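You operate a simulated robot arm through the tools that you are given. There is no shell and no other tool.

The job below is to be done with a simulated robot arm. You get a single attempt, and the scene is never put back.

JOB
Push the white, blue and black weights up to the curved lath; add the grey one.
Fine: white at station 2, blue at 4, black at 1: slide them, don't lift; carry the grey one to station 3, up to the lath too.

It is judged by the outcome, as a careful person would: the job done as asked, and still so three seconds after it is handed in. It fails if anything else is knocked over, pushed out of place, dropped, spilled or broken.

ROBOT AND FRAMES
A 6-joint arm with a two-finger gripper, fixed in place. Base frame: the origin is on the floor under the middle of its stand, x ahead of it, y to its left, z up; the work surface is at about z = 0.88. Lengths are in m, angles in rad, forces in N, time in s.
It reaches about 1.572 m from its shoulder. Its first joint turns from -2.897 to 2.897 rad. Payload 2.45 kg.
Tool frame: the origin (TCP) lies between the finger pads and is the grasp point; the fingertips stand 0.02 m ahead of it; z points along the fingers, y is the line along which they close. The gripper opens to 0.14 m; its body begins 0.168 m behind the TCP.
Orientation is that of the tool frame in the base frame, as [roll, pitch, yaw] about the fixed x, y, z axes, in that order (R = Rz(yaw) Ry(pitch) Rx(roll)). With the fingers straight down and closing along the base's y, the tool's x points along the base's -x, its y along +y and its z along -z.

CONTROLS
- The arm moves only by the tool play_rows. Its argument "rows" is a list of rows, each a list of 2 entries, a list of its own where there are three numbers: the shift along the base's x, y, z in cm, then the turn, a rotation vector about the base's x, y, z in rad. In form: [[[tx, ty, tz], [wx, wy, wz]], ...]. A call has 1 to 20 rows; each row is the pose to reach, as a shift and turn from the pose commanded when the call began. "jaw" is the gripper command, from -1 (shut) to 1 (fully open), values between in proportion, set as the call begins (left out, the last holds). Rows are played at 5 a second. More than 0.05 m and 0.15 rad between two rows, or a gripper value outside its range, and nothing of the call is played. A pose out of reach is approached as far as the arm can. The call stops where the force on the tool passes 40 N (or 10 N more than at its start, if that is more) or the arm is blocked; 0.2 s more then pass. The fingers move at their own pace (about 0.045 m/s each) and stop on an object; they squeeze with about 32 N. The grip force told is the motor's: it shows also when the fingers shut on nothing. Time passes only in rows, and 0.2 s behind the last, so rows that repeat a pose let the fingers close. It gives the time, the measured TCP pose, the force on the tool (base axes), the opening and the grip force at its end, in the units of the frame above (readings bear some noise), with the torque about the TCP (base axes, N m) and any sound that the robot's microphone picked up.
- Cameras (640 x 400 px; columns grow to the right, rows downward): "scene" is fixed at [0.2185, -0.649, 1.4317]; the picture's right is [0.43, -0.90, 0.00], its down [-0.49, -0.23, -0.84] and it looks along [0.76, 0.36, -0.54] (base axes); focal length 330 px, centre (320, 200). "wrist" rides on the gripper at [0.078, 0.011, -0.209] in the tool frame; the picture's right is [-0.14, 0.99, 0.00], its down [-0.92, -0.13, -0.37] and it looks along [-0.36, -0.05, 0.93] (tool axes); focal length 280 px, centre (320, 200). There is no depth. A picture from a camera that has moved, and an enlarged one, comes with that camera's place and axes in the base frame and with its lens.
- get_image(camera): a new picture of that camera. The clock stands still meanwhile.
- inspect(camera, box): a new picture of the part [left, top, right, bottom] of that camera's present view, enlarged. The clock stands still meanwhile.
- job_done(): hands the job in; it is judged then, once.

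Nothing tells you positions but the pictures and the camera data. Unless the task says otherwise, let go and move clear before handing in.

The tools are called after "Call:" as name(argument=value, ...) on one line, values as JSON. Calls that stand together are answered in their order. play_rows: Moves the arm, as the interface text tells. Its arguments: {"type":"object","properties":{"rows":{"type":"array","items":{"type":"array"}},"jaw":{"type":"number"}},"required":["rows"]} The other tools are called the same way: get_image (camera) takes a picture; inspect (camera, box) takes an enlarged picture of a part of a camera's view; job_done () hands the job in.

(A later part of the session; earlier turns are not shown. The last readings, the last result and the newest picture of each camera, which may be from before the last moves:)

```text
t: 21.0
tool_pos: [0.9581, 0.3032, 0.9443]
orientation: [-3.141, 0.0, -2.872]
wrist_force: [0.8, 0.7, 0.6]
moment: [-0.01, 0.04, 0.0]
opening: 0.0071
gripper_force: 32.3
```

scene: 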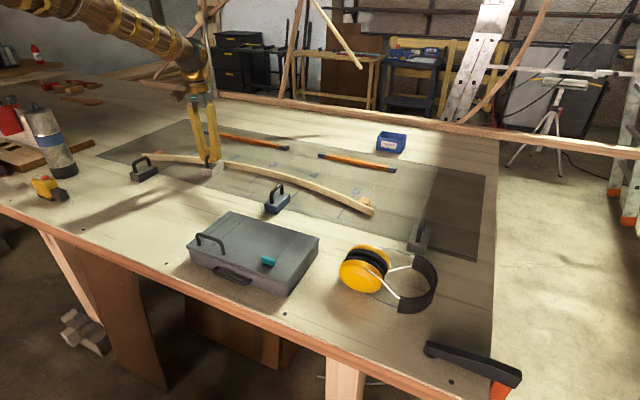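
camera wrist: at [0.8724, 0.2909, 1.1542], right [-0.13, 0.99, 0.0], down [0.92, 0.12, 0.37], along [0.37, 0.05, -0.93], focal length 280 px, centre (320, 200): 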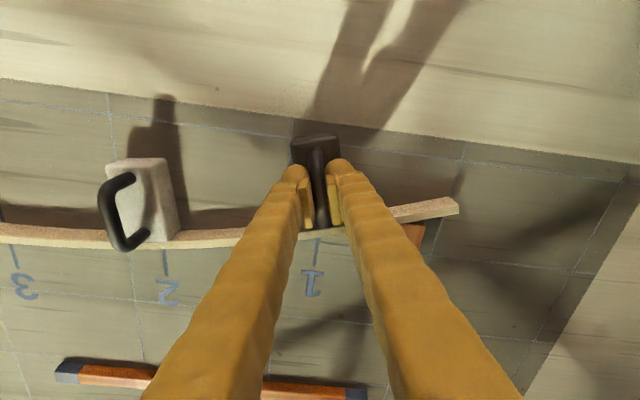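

Call:
play_rows(rows=[[[0, 0, -0.05], [0, 0, 0]], [[0, 0, -0.05], [0, 0, 0]]])

Call:
inspect(camera="scene", box=[150, 145, 190, 180])

```text
t: 21.6
tool_pos: [0.9581, 0.3024, 0.9445]
orientation: [3.141, 0.002, -2.872]
wrist_force: [0.5, -0.4, -0.4]
moment: [0.01, 0.02, -0.01]
opening: 0.0072
gripper_force: 32.3
```

```text
11.43 times, centred on (170, 162) of scene
camera zoom: at [0.2185, -0.649, 1.4317], right [0.43, -0.9, 0.0], down [-0.49, -0.23, -0.84], along [0.76, 0.36, -0.54], focal length 3770 px, centre (2034, 629)
```

zoom: 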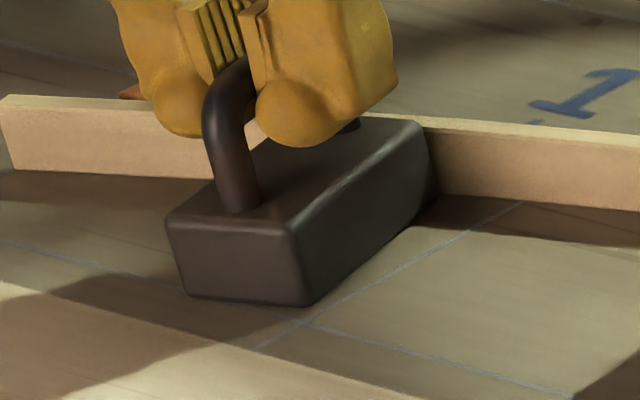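

Call:
play_rows(rows=[[[0.1, 0.03, 0], [0, 0, 0]], [[0.2, 0.06, 0], [0, 0, 0]]])

Call:
inspect(camera="scene", box=[150, 145, 190, 180])

```text
t: 22.2
tool_pos: [0.9588, 0.3047, 0.9452]
orientation: [-3.14, 0.0, -2.873]
wrist_force: [-17.7, -8.9, 1.9]
moment: [-0.11, 0.37, 0.25]
opening: 0.0075
gripper_force: 32.0
```

```text
11.43 times, centred on (170, 162) of scene
camera zoom: at [0.2185, -0.649, 1.4317], right [0.43, -0.9, 0.0], down [-0.49, -0.23, -0.84], along [0.76, 0.36, -0.54], focal length 3770 px, centre (2034, 629)
```

zoom: 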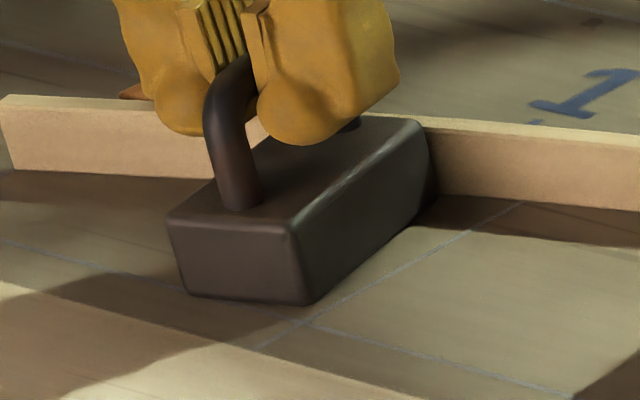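

Black meets the lath with its left corner first, so it needs slightly more turn. I'll ease off a hair and add yaw.

Call:
play_rows(rows=[[[-0.1, -0.03, 0], [0, 0, 0.01]], [[-0.1, -0.03, 0], [0, 0, 0.02]], [[-0.1, -0.03, 0], [0, 0, 0.02]]])

```text
t: 23.0
tool_pos: [0.9582, 0.305, 0.945]
orientation: [-3.141, 0.0, -2.851]
wrist_force: [1.8, -0.2, -0.1]
moment: [0.13, -0.26, -0.05]
opening: 0.0072
gripper_force: 32.1
```

Call:
play_rows(rows=[[[0.05, 0.015, 0], [0, 0, 0]], [[0.1, 0.03, 0], [0, 0, 0]]])

```text
t: 23.6
tool_pos: [0.9596, 0.3048, 0.9442]
orientation: [-3.141, -0.001, -2.852]
wrist_force: [-12.4, -0.9, 0.2]
moment: [-0.07, 0.32, 0.26]
opening: 0.0071
gripper_force: 31.7
```

Call:
play_rows(rows=[[[-0.03, -0.01, 0], [0, 0, 0.01]], [[-0.03, -0.01, 0], [0, 0, 0.015]], [[-0.03, -0.01, 0], [0, 0, 0.015]]])

Call:
inspect(camera="scene", box=[150, 145, 190, 180])

Call:
get_image(camera="wrist")

```text
t: 24.4
tool_pos: [0.9596, 0.3035, 0.9435]
orientation: [3.14, 0.002, -2.836]
wrist_force: [-1.2, -0.3, 0.2]
moment: [-0.04, 0.04, 0.01]
opening: 0.0074
gripper_force: 31.8
```

```text
11.43 times, centred on (170, 162) of scene
camera zoom: at [0.2185, -0.649, 1.4317], right [0.43, -0.9, 0.0], down [-0.49, -0.23, -0.84], along [0.76, 0.36, -0.54], focal length 3770 px, centre (2034, 629)
```

zoom: 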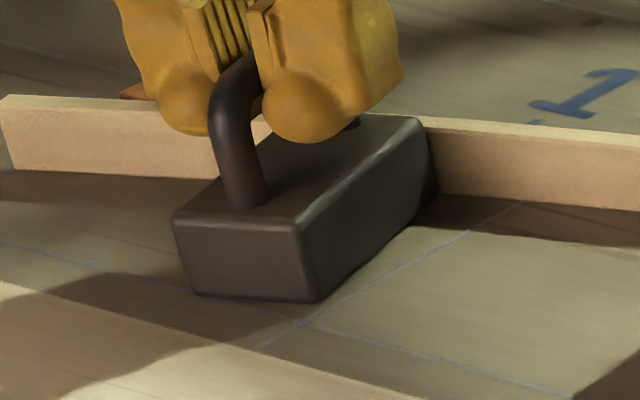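

```text
taken
camera wrist: at [0.8823, 0.2902, 1.1539], right [-0.17, 0.99, 0.0], down [0.92, 0.15, 0.37], along [0.36, 0.06, -0.93], focal length 280 px, centre (320, 200)
```

wrist: 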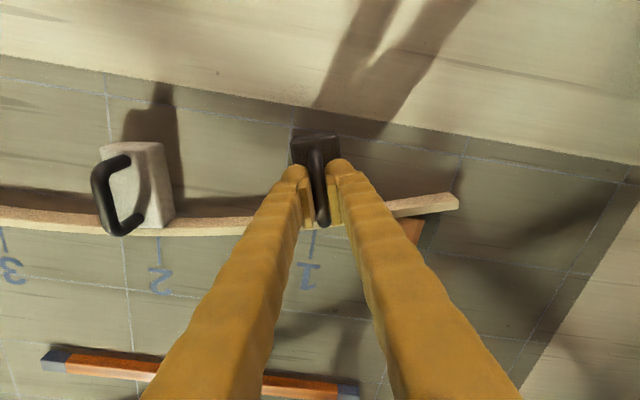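

Call:
play_rows(rows=[[[0.03, 0.01, 0], [0, 0, 0]], [[0.06, 0.02, 0], [0, 0, 0]]])

```text
t: 25.0
tool_pos: [0.9585, 0.3054, 0.9438]
orientation: [3.142, 0.001, -2.838]
wrist_force: [-8.7, -3.7, -0.3]
moment: [-0.03, 0.23, 0.18]
opening: 0.0074
gripper_force: 31.9
```

Call:
inspect(camera="wrist", box=[160, 120, 480, 300])

```text
2.00 times, centred on (320, 210) of wrist
camera zoom: at [0.8825, 0.2903, 1.1538], right [-0.17, 0.99, 0.0], down [0.92, 0.15, 0.37], along [0.36, 0.06, -0.93], focal length 561 px, centre (320, 180)
```

zoom: 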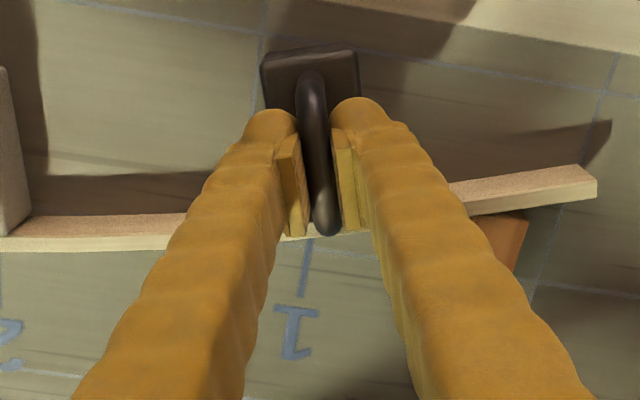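

Black is up against the lath and flush within about a degree. I'll let go and rise.

Call:
play_rows(rows=[[[0, 0, 0], [0, 0, 0]], [[0, 0, 0], [0, 0, 0]], [[0, 0, 0], [0, 0, 0]], [[0, 0, 0], [0, 0, 0]]], jaw=-0.25)

Call:
play_rows(rows=[[[0, 0, 3], [0, 0, 0]], [[0, 0, 7], [0, 0, 0]], [[0, 0, 11], [0, 0, 0]], [[0, 0, 11], [0, 0, 0]]])

Call:
get_image(camera="wrist")

Call:
inspect(camera="scene", box=[120, 120, 260, 200])

```text
t: 26.0
tool_pos: [0.9607, 0.3035, 0.9444]
orientation: [3.141, 0.001, -2.838]
wrist_force: [0.0, -0.1, -0.4]
moment: [-0.02, 0.01, 0.0]
opening: 0.0525
gripper_force: 0.0
```

```text
t: 27.0
tool_pos: [0.9594, 0.3041, 1.0537]
orientation: [3.141, 0.001, -2.838]
wrist_force: [0.0, -0.2, 0.1]
moment: [-0.06, 0.02, -0.04]
opening: 0.0526
gripper_force: 0.0
```

```text
taken
camera wrist: at [0.882, 0.29, 1.2638], right [-0.17, 0.99, 0.0], down [0.92, 0.15, 0.37], along [0.36, 0.06, -0.93], focal length 280 px, centre (320, 200)
```

wrist: 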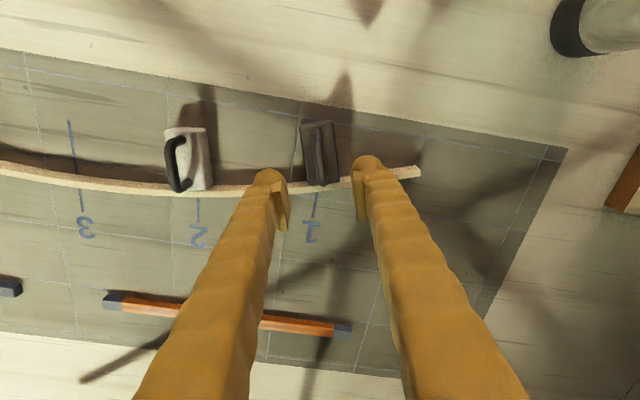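

```text
4.57 times, centred on (190, 160) of scene
camera zoom: at [0.2185, -0.649, 1.4317], right [0.43, -0.9, 0.0], down [-0.49, -0.23, -0.84], along [0.76, 0.36, -0.54], focal length 1508 px, centre (914, 383)
```

zoom: 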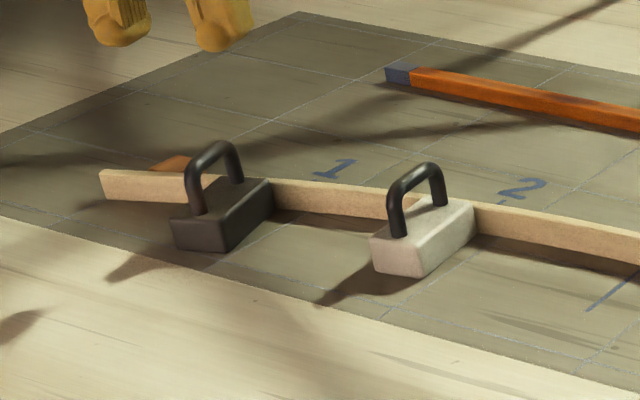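

Both are in place and the lath has not moved. Next I'll travel high over to the blue weight (≈ 0.906, -0.189) and square the tool again.

Call:
play_rows(rows=[[[-0.5, -4.5, 0], [0, 0, -0.03]], [[-1, -9, 0], [0, 0, -0.06]], [[-1.5, -13.5, 0], [0, 0, -0.09]], [[-2, -18, 0], [0, 0, -0.12]], [[-2.5, -22.5, 0], [0, 0, -0.15]], [[-3, -27, 0], [0, 0, -0.18]], [[-3.5, -31.5, 0], [0, 0, -0.21]], [[-4, -36, 0], [0, 0, -0.24]], [[-4.5, -40.5, 0], [0, 0, -0.27]], [[-5, -45, 0], [0, 0, -0.29]], [[-5.3, -49.3, 0], [0, 0, -0.303]], [[-5.3, -49.3, 0], [0, 0, -0.303]]], jaw=0.15)

Call:
get_image(camera="wrist")

Call:
inspect(camera="wrist", box=[270, 110, 370, 230])

Call:
get_image(camera="scene")

```text
t: 29.6
tool_pos: [0.9079, -0.1877, 1.0526]
orientation: [-3.139, 0.0, -3.139]
wrist_force: [-0.3, 0.2, -0.2]
moment: [-0.02, 0.01, -0.01]
opening: 0.0807
gripper_force: 0.0
```

```text
taken
camera wrist: at [0.8292, -0.1784, 1.263], right [0.14, 0.99, 0.0], down [0.92, -0.13, 0.37], along [0.37, -0.05, -0.93], focal length 280 px, centre (320, 200)
```

wrist: 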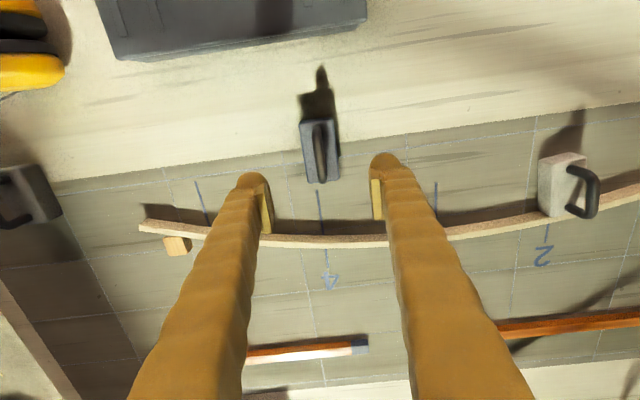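

```text
3.33 times, centred on (320, 170) of wrist
camera zoom: at [0.8292, -0.1784, 1.263], right [0.14, 0.99, 0.0], down [0.92, -0.13, 0.37], along [0.37, -0.05, -0.93], focal length 935 px, centre (320, 300)
```

zoom: 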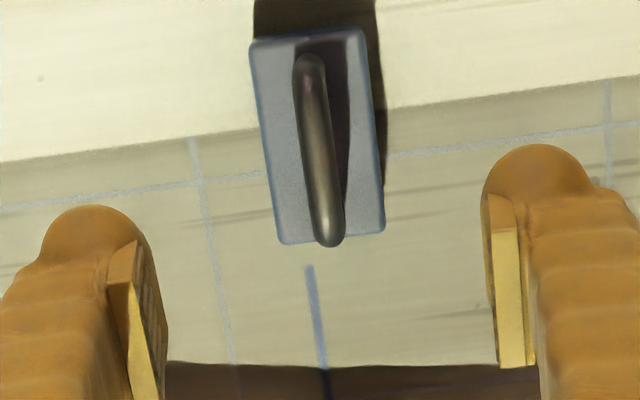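

```text
taken
```

scene: 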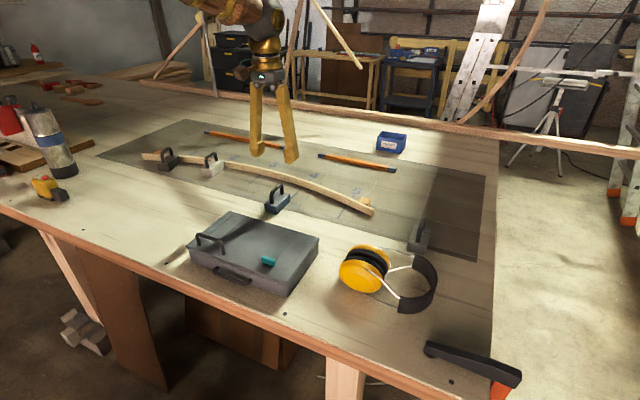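

Call:
inspect(camera="wrist", box=[240, 200, 400, 300])

Call:
play_rows(rows=[[[-0.3, 0, -3], [0, 0, 0]], [[-0.35, 0, -6], [0, 0, 0]], [[-0.35, 0, -6], [0, 0, 0]]])

Call:
get_image(camera="wrist")

```text
4.00 times, centred on (320, 250) of wrist
camera zoom: at [0.8292, -0.1784, 1.263], right [0.14, 0.99, 0.0], down [0.92, -0.13, 0.37], along [0.37, -0.05, -0.93], focal length 1122 px, centre (320, 0)
```

zoom: 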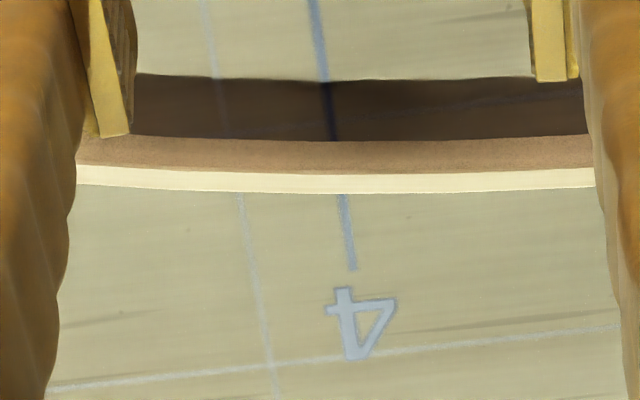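

```text
t: 30.4
tool_pos: [0.9031, -0.1884, 0.9922]
orientation: [3.14, 0.002, -3.139]
wrist_force: [0.1, 0.3, -0.4]
moment: [0.0, -0.02, 0.0]
opening: 0.0805
gripper_force: 0.1
```

```text
taken
camera wrist: at [0.8251, -0.1769, 1.2019], right [0.14, 0.99, 0.0], down [0.92, -0.13, 0.37], along [0.37, -0.05, -0.93], focal length 280 px, centre (320, 200)
```

wrist: 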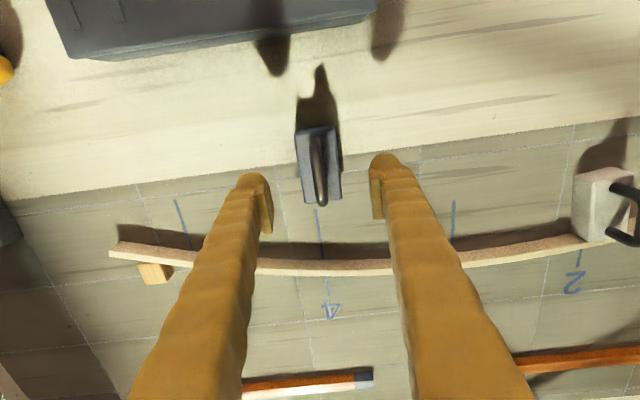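

Call:
play_rows(rows=[[[0, -0.05, -2], [0, 0, 0]], [[0, -0.05, -4], [0, 0, 0]], [[0, -0.05, -4.75], [0, 0, 0]], [[0, -0.05, -4.75], [0, 0, 0]]])

Call:
inspect(camera="scene", box=[240, 150, 320, 230])

Call:
get_image(camera="wrist")

```text
t: 31.4
tool_pos: [0.9024, -0.188, 0.9461]
orientation: [-3.141, 0.0, -3.14]
wrist_force: [0.3, 0.6, -1.2]
moment: [-0.02, 0.02, -0.04]
opening: 0.0805
gripper_force: 0.2
```

```text
5.00 times, centred on (280, 190) of scene
camera zoom: at [0.2185, -0.649, 1.4317], right [0.43, -0.9, 0.0], down [-0.49, -0.23, -0.84], along [0.76, 0.36, -0.54], focal length 1650 px, centre (520, 250)
```

zoom: 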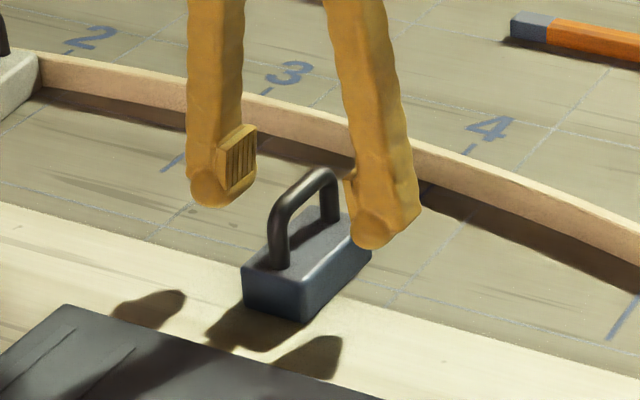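

```text
taken
camera wrist: at [0.8252, -0.1785, 1.1553], right [0.14, 0.99, 0.0], down [0.92, -0.13, 0.37], along [0.37, -0.05, -0.93], focal length 280 px, centre (320, 200)
```

wrist: 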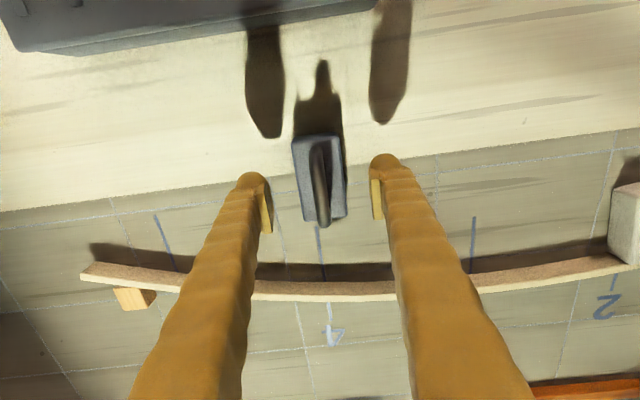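

Call:
play_rows(rows=[[[0.05, 0, -0.1], [0, 0, 0]], [[0.05, 0, -0.1], [0, 0, 0]], [[0.05, 0, -0.1], [0, 0, 0]], [[0.05, 0, -0.1], [0, 0, 0]], [[0.05, 0, -0.1], [0, 0, 0]], [[0.05, 0, -0.1], [0, 0, 0]]], jaw=-1)

Call:
inspect(camera="scene", box=[240, 150, 320, 230])

```text
t: 32.8
tool_pos: [0.9033, -0.1881, 0.945]
orientation: [3.142, 0.001, -3.141]
wrist_force: [-0.3, 3.1, 0.1]
moment: [0.01, 0.0, -0.02]
opening: 0.0072
gripper_force: 31.9
```

```text
5.00 times, centred on (280, 190) of scene
camera zoom: at [0.2185, -0.649, 1.4317], right [0.43, -0.9, 0.0], down [-0.49, -0.23, -0.84], along [0.76, 0.36, -0.54], focal length 1650 px, centre (520, 250)
```

zoom: 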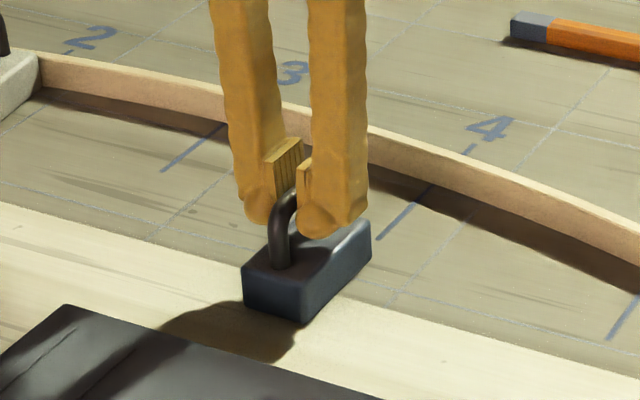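

Blue is gripped on the table. I'll slide it forward and a little right toward station 4, turning about -0.14 rad, and stop roughly 1 cm short.

Call:
play_rows(rows=[[[0.7, -0.08, -0.02], [0, 0, -0.012]], [[1.6, -0.18, -0.02], [0, 0, -0.027]], [[2.6, -0.3, -0.02], [0, 0, -0.045]], [[3.6, -0.42, -0.02], [0, 0, -0.062]], [[4.6, -0.54, -0.02], [0, 0, -0.08]], [[5.6, -0.66, -0.02], [0, 0, -0.097]], [[6.6, -0.78, -0.02], [0, 0, -0.115]], [[7.5, -0.88, -0.02], [0, 0, -0.13]], [[8.3, -0.98, -0.02], [0, 0, -0.14]], [[8.3, -0.98, -0.02], [0, 0, -0.14]]], jaw=-1)

Call:
inspect(camera="scene", box=[260, 140, 340, 220])

Call:
get_image(camera="wrist")

```text
t: 35.0
tool_pos: [0.9868, -0.1981, 0.9457]
orientation: [3.141, 0.001, 3.001]
wrist_force: [-0.5, -1.4, -0.8]
moment: [0.07, 0.22, 0.05]
opening: 0.0072
gripper_force: 31.7
```

```text
5.00 times, centred on (300, 180) of scene
camera zoom: at [0.2185, -0.649, 1.4317], right [0.43, -0.9, 0.0], down [-0.49, -0.23, -0.84], along [0.76, 0.36, -0.54], focal length 1650 px, centre (420, 300)
```

zoom: 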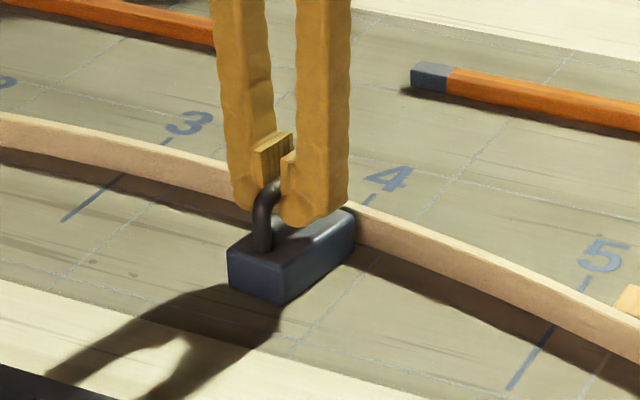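

```text
taken
camera wrist: at [0.9113, -0.1778, 1.1545], right [0.27, 0.96, 0.0], down [0.89, -0.25, 0.37], along [0.36, -0.1, -0.93], focal length 280 px, centre (320, 200)
```

wrist: 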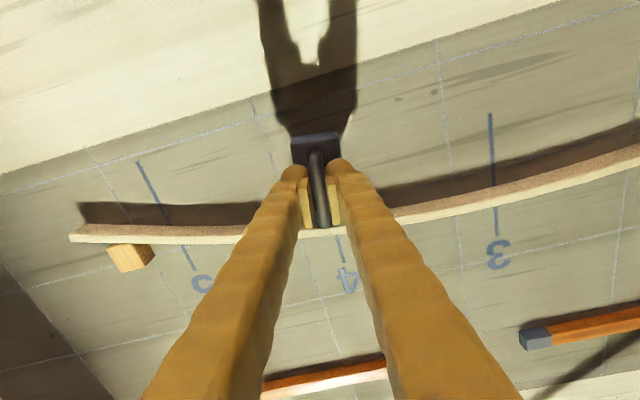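

Call:
play_rows(rows=[[[0.35, -0.05, 0], [0, 0, 0]], [[0.7, -0.1, 0], [0, 0, 0]], [[0.7, -0.1, 0], [0, 0, 0]]])

Call:
play_rows(rows=[[[0.1, -0.015, 0], [0, 0, 0]], [[0.2, -0.03, 0], [0, 0, 0]]])

Call:
inspect(camera="scene", box=[275, 155, 325, 205])

```text
t: 35.8
tool_pos: [0.9934, -0.1998, 0.9445]
orientation: [-3.14, 0.0, 3.001]
wrist_force: [0.3, 0.4, 0.2]
moment: [0.03, 0.04, -0.03]
opening: 0.0075
gripper_force: 32.4
```

```text
t: 36.4
tool_pos: [0.9958, -0.2005, 0.9458]
orientation: [3.141, 0.0, 3.002]
wrist_force: [-7.1, 1.4, -0.5]
moment: [0.03, 0.23, 0.21]
opening: 0.0076
gripper_force: 32.5
```

```text
8.00 times, centred on (300, 180) of scene
camera zoom: at [0.2185, -0.649, 1.4317], right [0.43, -0.9, 0.0], down [-0.49, -0.23, -0.84], along [0.76, 0.36, -0.54], focal length 2639 px, centre (480, 360)
```

zoom: 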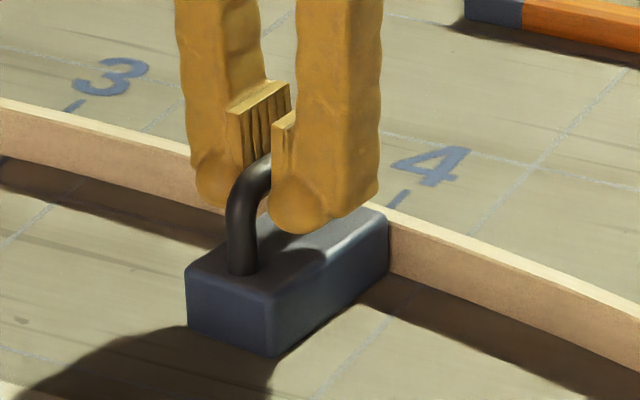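

Call:
play_rows(rows=[[[-0.03, 0, 0], [0, 0, 0.006]], [[-0.03, 0, 0], [0, 0, 0.012]], [[0.02, 0, 0], [0, 0, 0.012]], [[0.02, 0, 0], [0, 0, 0.012]]])

```text
t: 37.4
tool_pos: [0.9956, -0.2009, 0.9461]
orientation: [3.141, 0.0, 3.012]
wrist_force: [-18.4, 3.3, 0.5]
moment: [0.1, 0.59, -0.11]
opening: 0.0073
gripper_force: 32.2
```

Call:
play_rows(rows=[[[-0.04, 0.005, 0], [0, 0, 0]], [[-0.04, 0.005, 0], [0, 0, 0]]])

Call:
play_rows(rows=[[[0, 0, 0], [0, 0, 0]], [[0, 0, 0], [0, 0, 0]], [[0, 0, 0], [0, 0, 0]], [[0, 0, 0], [0, 0, 0]]], jaw=-0.25)

Call:
inspect(camera="scene", box=[275, 155, 325, 205])

Call:
get_image(camera="wrist")

```text
t: 38.0
tool_pos: [0.9953, -0.2006, 0.9443]
orientation: [-3.142, 0.0, 3.014]
wrist_force: [-8.3, -0.4, 0.1]
moment: [-0.04, 0.31, -0.18]
opening: 0.0073
gripper_force: 31.7
```

```text
t: 39.0
tool_pos: [0.9962, -0.2, 0.9453]
orientation: [3.14, 0.002, 3.014]
wrist_force: [-0.2, 0.0, 1.6]
moment: [0.01, -0.02, 0.02]
opening: 0.0523
gripper_force: 0.0
```

```text
8.00 times, centred on (300, 180) of scene
camera zoom: at [0.2185, -0.649, 1.4317], right [0.43, -0.9, 0.0], down [-0.49, -0.23, -0.84], along [0.76, 0.36, -0.54], focal length 2639 px, centre (480, 360)
```

zoom: 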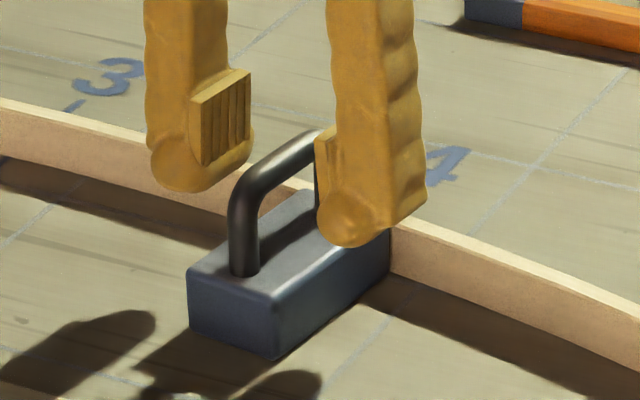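

```text
taken
camera wrist: at [0.9198, -0.1804, 1.1549], right [0.26, 0.97, 0.0], down [0.9, -0.24, 0.37], along [0.36, -0.1, -0.93], focal length 280 px, centre (320, 200)
```

wrist: 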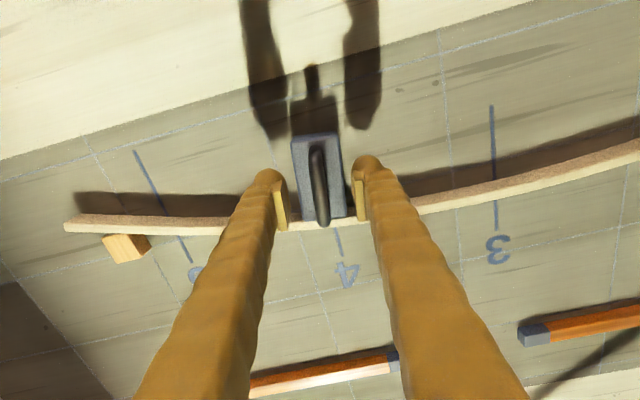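

Blue is seated at station 4. I'll rise and go high over to the grey weight (≈ 0.909, -0.603).

Call:
play_rows(rows=[[[0, 0, 3], [0, 0, 0]], [[0, 0, 7], [0, 0, 0]], [[0, 0, 11], [0, 0, 0]], [[0, 0, 14], [0, 0, 0]]])

Call:
play_rows(rows=[[[-1, -4.5, 0], [0, 0, 0.013]], [[-2, -9, 0], [0, 0, 0.026]], [[-3, -13.5, 0], [0, 0, 0.04]], [[-4, -18, 0], [0, 0, 0.053]], [[-5, -22.5, 0], [0, 0, 0.067]], [[-6, -27, 0], [0, 0, 0.08]], [[-7, -31.5, 0], [0, 0, 0.1]], [[-8, -36, 0], [0, 0, 0.115]], [[-8.8, -40.2, 0], [0, 0, 0.128]], [[-8.8, -40.2, 0], [0, 0, 0.128]], [[-8.8, -40.2, 0], [0, 0, 0.128]]], jaw=0.15)

Call:
get_image(camera="wrist")

Call:
inspect(camera="wrist", box=[260, 90, 380, 230])

Call:
get_image(camera="scene")

```text
t: 40.0
tool_pos: [0.9957, -0.2002, 1.085]
orientation: [-3.141, 0.001, 3.014]
wrist_force: [0.8, 0.0, -0.5]
moment: [-0.03, 0.05, 0.02]
opening: 0.0523
gripper_force: 0.0
```

```text
t: 42.4
tool_pos: [0.9075, -0.6039, 1.0869]
orientation: [-3.141, 0.002, -3.139]
wrist_force: [-0.4, 0.0, 0.4]
moment: [0.02, -0.01, 0.01]
opening: 0.0803
gripper_force: 0.1
```

```text
taken
camera wrist: at [0.8298, -0.5939, 1.2962], right [0.14, 0.99, 0.0], down [0.92, -0.13, 0.37], along [0.37, -0.05, -0.93], focal length 280 px, centre (320, 200)
```

wrist: 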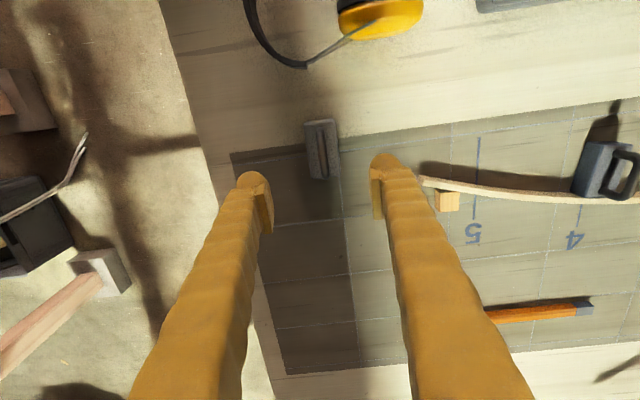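

```text
2.86 times, centred on (320, 160) of wrist
camera zoom: at [0.8298, -0.5939, 1.2962], right [0.14, 0.99, 0.0], down [0.92, -0.13, 0.37], along [0.37, -0.05, -0.93], focal length 801 px, centre (320, 314)
```

zoom: 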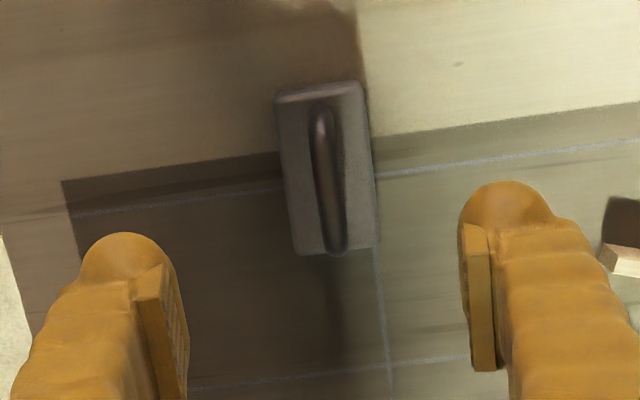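

```text
taken
```

scene: 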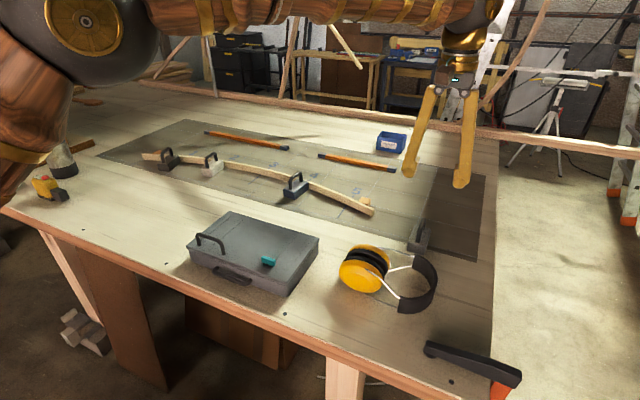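

Call:
play_rows(rows=[[[0.1, 0.35, -3], [0, 0, 0]], [[0.1, 0.35, -6.5], [0, 0, 0]], [[0.1, 0.35, -9.5], [0, 0, 0]], [[0.1, 0.35, -9.5], [0, 0, 0]]])

Call:
get_image(camera="wrist")

Call:
inspect(camera="wrist", box=[270, 110, 370, 230])

Call:
inspect(camera="scene", box=[360, 160, 480, 310])

```text
t: 43.4
tool_pos: [0.9085, -0.6023, 0.9904]
orientation: [3.141, 0.001, -3.139]
wrist_force: [-0.8, 0.4, -0.2]
moment: [0.0, 0.05, 0.03]
opening: 0.0804
gripper_force: 0.1
```

```text
taken
camera wrist: at [0.831, -0.5914, 1.1994], right [0.14, 0.99, 0.0], down [0.92, -0.13, 0.37], along [0.37, -0.05, -0.93], focal length 280 px, centre (320, 200)
```

wrist: 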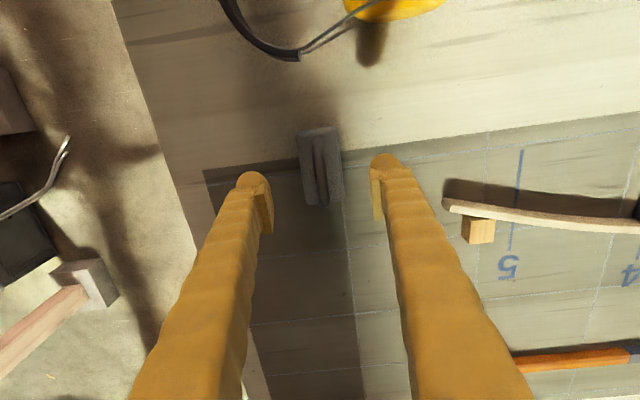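

```text
3.33 times, centred on (320, 170) of wrist
camera zoom: at [0.831, -0.5914, 1.1994], right [0.14, 0.99, 0.0], down [0.92, -0.13, 0.37], along [0.37, -0.05, -0.93], focal length 935 px, centre (320, 300)
```

zoom: 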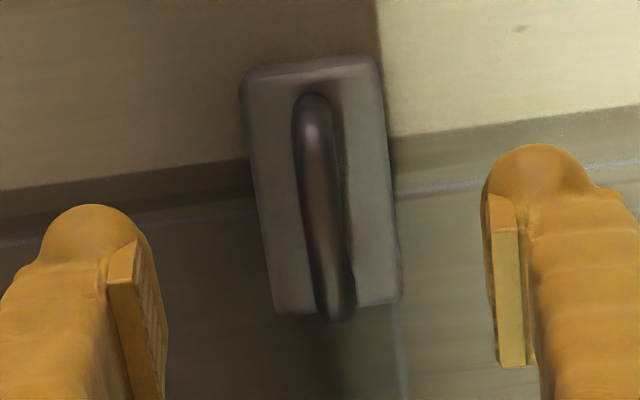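

```text
2.67 times, centred on (420, 235) of scene
camera zoom: at [0.2185, -0.649, 1.4317], right [0.43, -0.9, 0.0], down [-0.49, -0.23, -0.84], along [0.76, 0.36, -0.54], focal length 880 px, centre (53, 107)
```

zoom: 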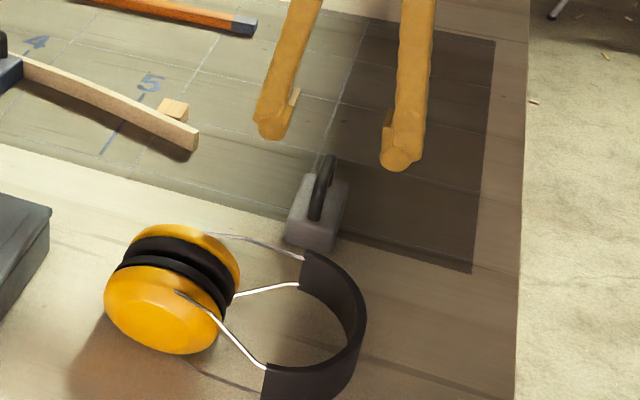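

Call:
play_rows(rows=[[[0, 0.12, -2], [0, 0, -0.012]], [[0, 0.15, -4], [0, 0, -0.025]], [[0, 0.15, -4.6], [0, 0, -0.025]], [[0, 0.15, -4.6], [0, 0, -0.025]]])

Call:
play_rows(rows=[[[0, 0, 0], [0, 0, 0]], [[0, 0, 0], [0, 0, 0]], [[0, 0, 0], [0, 0, 0]], [[0, 0, 0], [0, 0, 0]], [[0, 0, 0], [0, 0, 0]], [[0, 0, 0], [0, 0, 0]]], jaw=-1)

Call:
get_image(camera="wrist")

Call:
inspect(camera="scene", box=[380, 180, 460, 280])

```text
t: 44.4
tool_pos: [0.9098, -0.5991, 0.9442]
orientation: [-3.142, 0.002, 3.117]
wrist_force: [0.4, -0.1, 0.2]
moment: [0.03, 0.04, 0.01]
opening: 0.0807
gripper_force: 0.1
```

```text
t: 45.8
tool_pos: [0.9088, -0.5986, 0.944]
orientation: [-3.141, 0.001, 3.118]
wrist_force: [-1.4, -2.2, -0.1]
moment: [0.01, 0.06, 0.03]
opening: 0.0074
gripper_force: 31.5
```

```text
taken
camera wrist: at [0.8308, -0.5867, 1.1537], right [0.16, 0.99, 0.0], down [0.92, -0.15, 0.37], along [0.36, -0.06, -0.93], focal length 280 px, centre (320, 200)
```

wrist: 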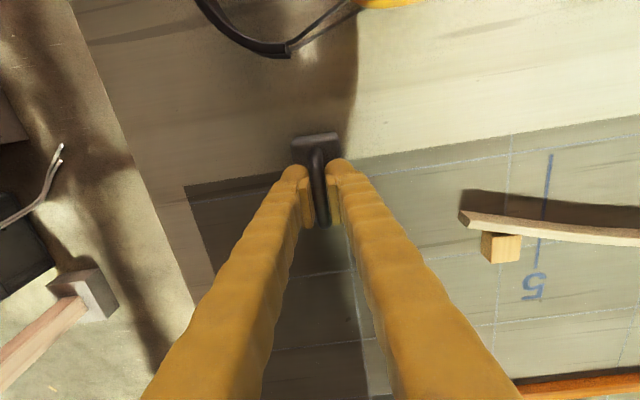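

```text
4.00 times, centred on (420, 230) of scene
camera zoom: at [0.2185, -0.649, 1.4317], right [0.43, -0.9, 0.0], down [-0.49, -0.23, -0.84], along [0.76, 0.36, -0.54], focal length 1320 px, centre (-80, 80)
```

zoom: 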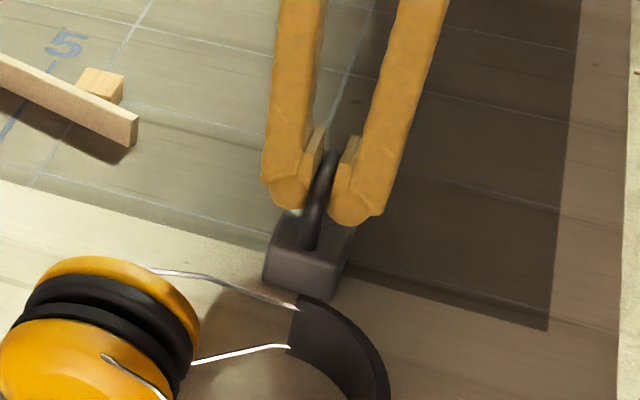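

The grey one is gripped. I'll lift it straight up and check how it hangs.

Call:
play_rows(rows=[[[0, 0, 1], [0, 0, 0]], [[0, 0, 2.5], [0, 0, 0]], [[0, 0, 5], [0, 0, 0]], [[0, 0, 8], [0, 0, 0]], [[0, 0, 11], [0, 0, 0]], [[0, 0, 14], [0, 0, 0]], [[0, 0, 14], [0, 0, 0]]], jaw=-1)

Call:
get_image(camera="wrist")

Call:
get_image(camera="scene")

```text
t: 47.4
tool_pos: [0.9072, -0.5991, 1.0846]
orientation: [-3.141, 0.0, 3.117]
wrist_force: [0.0, -0.6, -8.2]
moment: [0.04, 0.01, 0.01]
opening: 0.0074
gripper_force: 32.0
```

```text
taken
camera wrist: at [0.8302, -0.5866, 1.2936], right [0.16, 0.99, 0.0], down [0.92, -0.15, 0.37], along [0.36, -0.06, -0.93], focal length 280 px, centre (320, 200)
```

wrist: 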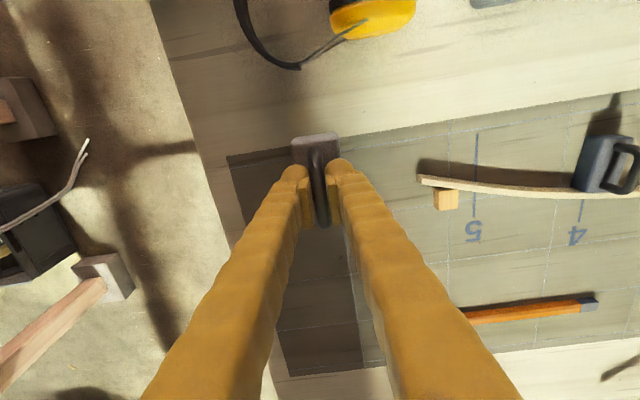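

```text
taken
```

scene: 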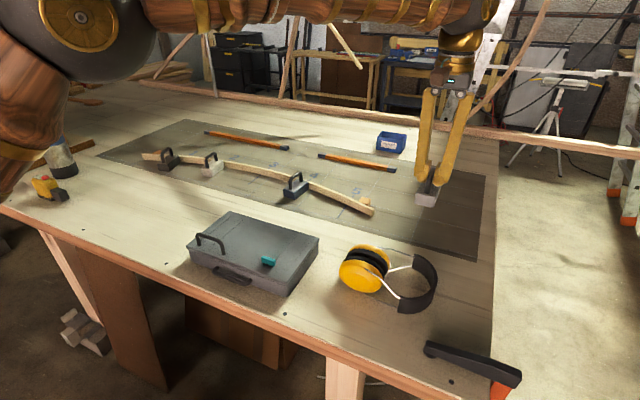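

It hangs steady at about 0.84 kg. I'll carry it high across toward station 3, staying nearer the robot than the weights that are already placed.

Call:
play_rows(rows=[[[0, 1.5, 0], [0, 0, 0]], [[0, 4.5, 0], [0, 0, 0.003]], [[0, 8.5, 0], [0, 0, 0.005]], [[0, 12.5, 0], [0, 0, 0.007]], [[0, 16.5, 0], [0, 0, 0.009]], [[0, 20.5, 0], [0, 0, 0.011]], [[0, 24.5, 0], [0, 0, 0.013]], [[0, 28.5, 0], [0, 0, 0.015]], [[0, 32.5, 0], [0, 0, 0.017]], [[0, 36.5, 0], [0, 0, 0.019]], [[0, 40.5, 0], [0, 0, 0.021]], [[0, 44.5, 0], [0, 0, 0.023]], [[0, 48.5, 0], [0, 0, 0.025]], [[0, 52, 0], [0, 0, 0.025]], [[0, 55, 0], [0, 0, 0.025]], [[0, 56.8, 0], [0, 0, 0.025]], [[0, 56.8, 0], [0, 0, 0.025]], [[0, 56.8, 0], [0, 0, 0.025]]], jaw=-1)

Call:
get_image(camera="wrist")

Call:
get_image(camera="scene")

```text
t: 51.2
tool_pos: [0.9081, -0.0306, 1.0829]
orientation: [-3.142, 0.001, -3.14]
wrist_force: [0.0, 0.0, -7.8]
moment: [0.02, -0.01, -0.02]
opening: 0.0072
gripper_force: 31.4
```

```text
taken
camera wrist: at [0.8306, -0.021, 1.2934], right [0.14, 0.99, 0.0], down [0.92, -0.13, 0.37], along [0.37, -0.05, -0.93], focal length 280 px, centre (320, 200)
```

wrist: 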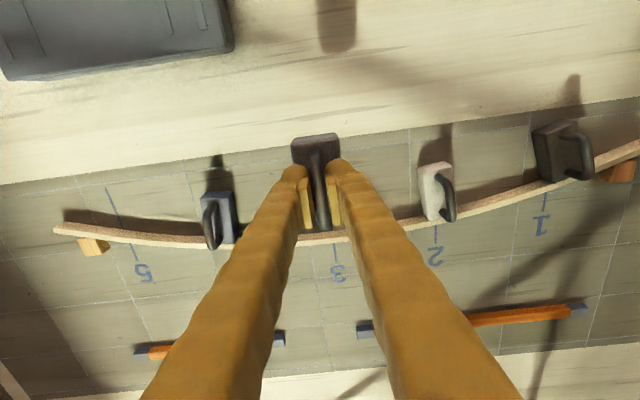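

```text
taken
```

scene: 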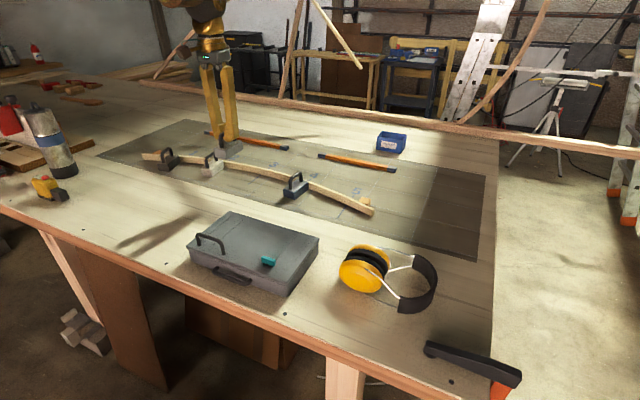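

Call:
play_rows(rows=[[[1.5, 0, 0], [0, 0, 0]], [[4.5, 0, 0], [0, 0, 0]], [[7, 0, 0], [0, 0, 0]], [[7.5, 0, 0], [0, 0, 0]], [[7.5, 0, -2], [0, 0, 0]], [[7.5, 0, -5], [0, 0, 0]], [[7.5, 0, -8], [0, 0, 0]], [[7.5, 0, -10.5], [0, 0, 0]], [[7.5, 0, -12], [0, 0, 0]], [[7.5, 0, -12.5], [0, 0, 0]], [[7.5, 0, -12.5], [0, 0, 0]]], jaw=-1)

Call:
get_image(camera="wrist")

Call:
inspect(camera="scene", box=[200, 130, 300, 200])

```text
t: 53.6
tool_pos: [0.9839, -0.0296, 0.9594]
orientation: [3.14, -0.002, -3.14]
wrist_force: [0.9, 0.5, -7.3]
moment: [0.0, -0.02, -0.01]
opening: 0.0073
gripper_force: 31.9
```

```text
taken
camera wrist: at [0.906, -0.0207, 1.1689], right [0.14, 0.99, 0.0], down [0.92, -0.13, 0.37], along [0.37, -0.05, -0.93], focal length 280 px, centre (320, 200)
```

wrist: 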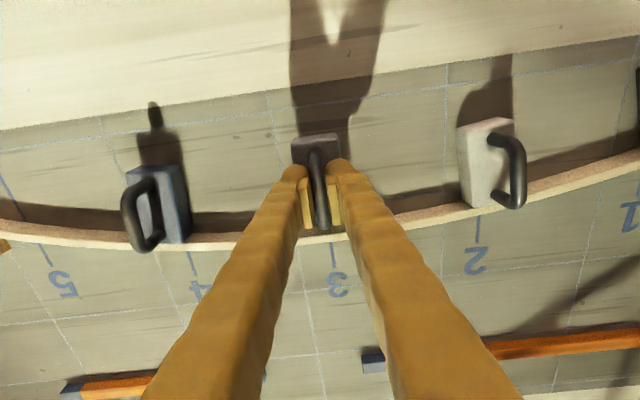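

```text
5.71 times, centred on (250, 165) of scene
camera zoom: at [0.2185, -0.649, 1.4317], right [0.43, -0.9, 0.0], down [-0.49, -0.23, -0.84], along [0.76, 0.36, -0.54], focal length 1885 px, centre (720, 400)
```

zoom: 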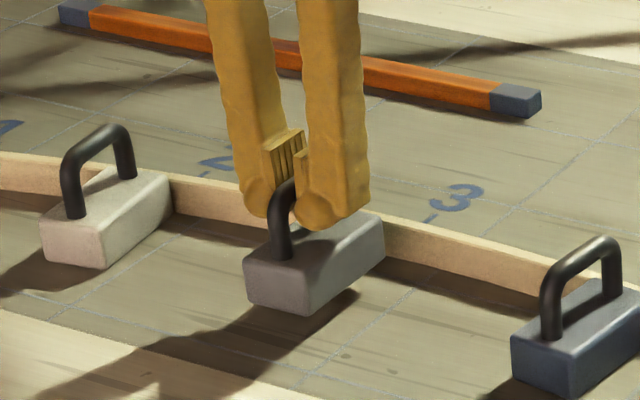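

Only about 1.5 cm of height is left. I'll lower it gently until the table takes the weight.

Call:
play_rows(rows=[[[0, 0, -0.5], [0, 0, 0]], [[0, 0, -1.0], [0, 0, 0]], [[0, 0, -1.25], [0, 0, 0]], [[0, 0, -1.35], [0, 0, 0]], [[0, 0, -1.35], [0, 0, 0]]])

```text
t: 54.8
tool_pos: [0.9842, -0.029, 0.9447]
orientation: [3.141, 0.002, -3.141]
wrist_force: [-0.4, 0.0, -7.8]
moment: [-0.02, 0.01, 0.01]
opening: 0.0075
gripper_force: 31.9
```

Call:
play_rows(rows=[[[0, 0, -0.05], [0, 0, 0]], [[0, 0, -0.1], [0, 0, 0]], [[0, 0, -0.1], [0, 0, 0]]])

```text
t: 55.6
tool_pos: [0.9849, -0.0287, 0.9442]
orientation: [-3.141, 0.0, -3.14]
wrist_force: [-0.1, 0.5, -8.9]
moment: [0.0, 0.01, 0.02]
opening: 0.0075
gripper_force: 32.2
```

Call:
play_rows(rows=[[[0, 0, -0.05], [0, 0, 0]], [[0, 0, -0.1], [0, 0, 0]], [[0, 0, -0.1], [0, 0, 0]]])

Call:
inspect(camera="scene", box=[230, 150, 280, 190])

```text
t: 56.4
tool_pos: [0.9842, -0.0293, 0.9443]
orientation: [3.141, 0.001, -3.14]
wrist_force: [-0.5, -1.6, 5.8]
moment: [-0.01, 0.34, 0.03]
opening: 0.0075
gripper_force: 32.0
```

```text
10.00 times, centred on (255, 170) of scene
camera zoom: at [0.2185, -0.649, 1.4317], right [0.43, -0.9, 0.0], down [-0.49, -0.23, -0.84], along [0.76, 0.36, -0.54], focal length 3299 px, centre (970, 500)
```

zoom: 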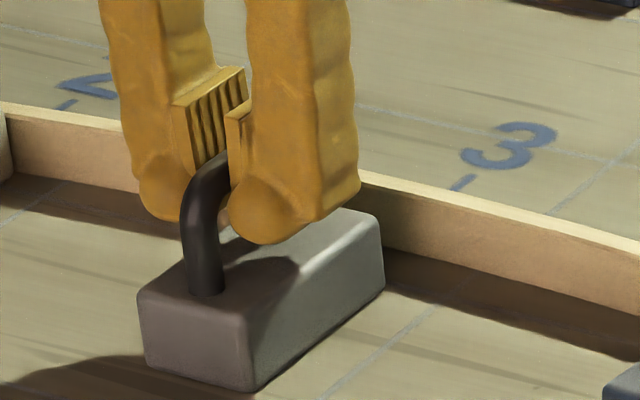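

Grey is down on the mat in line with station 3, about 2.6 cm short of the lath. I'll slide it forward, then feel for contact in small steps.

Call:
play_rows(rows=[[[0.5, -0.03, 0.03], [0, 0, 0]], [[1.0, -0.06, 0.03], [0, 0, 0]], [[1.5, -0.1, 0.03], [0, 0, 0]], [[1.9, -0.1, 0.03], [0, 0, 0]], [[1.9, -0.1, 0.03], [0, 0, 0]]])

Call:
inspect(camera="scene", box=[230, 150, 280, 190])

Call:
get_image(camera="wrist")

```text
t: 57.6
tool_pos: [1.002, -0.0301, 0.9439]
orientation: [3.142, 0.0, -3.139]
wrist_force: [-4.0, 1.0, 4.5]
moment: [0.0, -0.04, 0.03]
opening: 0.0072
gripper_force: 31.9
```

```text
10.00 times, centred on (255, 170) of scene
camera zoom: at [0.2185, -0.649, 1.4317], right [0.43, -0.9, 0.0], down [-0.49, -0.23, -0.84], along [0.76, 0.36, -0.54], focal length 3299 px, centre (970, 500)
```

zoom: 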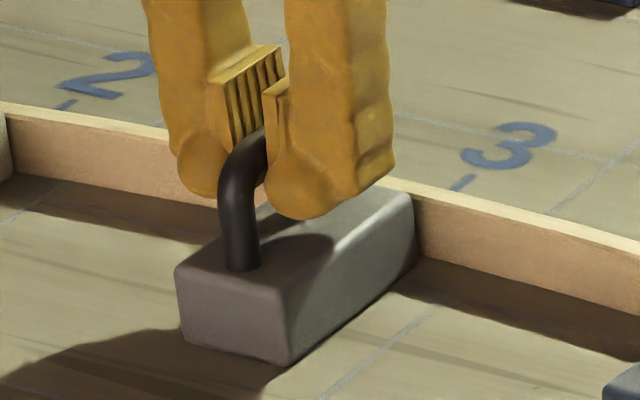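

```text
taken
camera wrist: at [0.9251, -0.02, 1.1537], right [0.14, 0.99, 0.0], down [0.92, -0.13, 0.37], along [0.37, -0.05, -0.93], focal length 280 px, centre (320, 200)
```

wrist: 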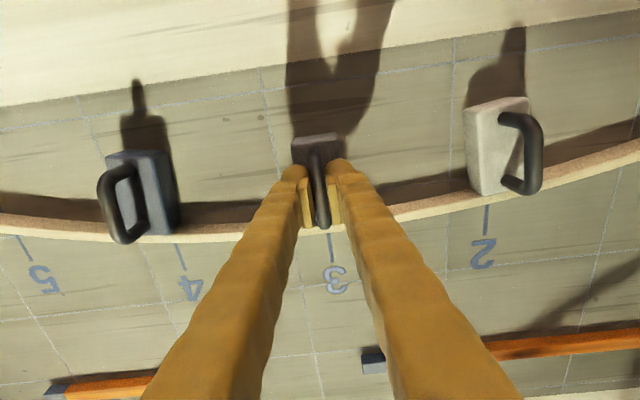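

Call:
play_rows(rows=[[[0.2, 0, 0.02], [0, 0, 0]], [[0.4, 0, 0.02], [0, 0, 0]], [[0.5, 0, 0.02], [0, 0, 0]]])

Call:
play_rows(rows=[[[0.1, 0, 0], [0, 0, 0]], [[0.2, 0, 0], [0, 0, 0]]])

Call:
inspect(camera="scene", box=[230, 150, 280, 190])

```text
t: 58.4
tool_pos: [1.0077, -0.0291, 0.9444]
orientation: [3.14, -0.001, -3.14]
wrist_force: [-19.8, 3.7, 1.8]
moment: [0.0, 0.38, -0.37]
opening: 0.0075
gripper_force: 32.4
```

```text
t: 59.0
tool_pos: [1.0106, -0.0304, 0.944]
orientation: [-3.141, 0.0, -3.138]
wrist_force: [-19.0, 4.9, 0.4]
moment: [-0.01, 0.37, -0.27]
opening: 0.0072
gripper_force: 31.9
```

```text
10.00 times, centred on (255, 170) of scene
camera zoom: at [0.2185, -0.649, 1.4317], right [0.43, -0.9, 0.0], down [-0.49, -0.23, -0.84], along [0.76, 0.36, -0.54], focal length 3299 px, centre (970, 500)
```

zoom: 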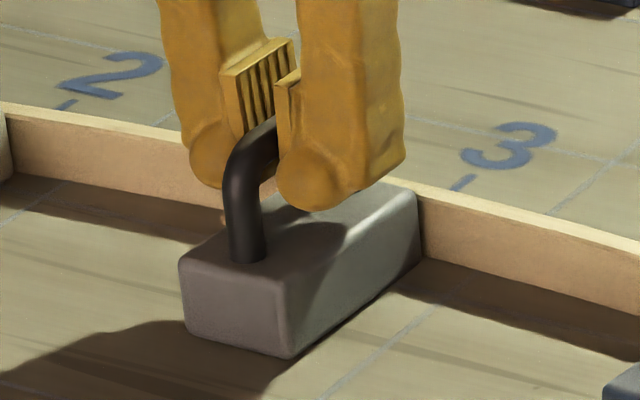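

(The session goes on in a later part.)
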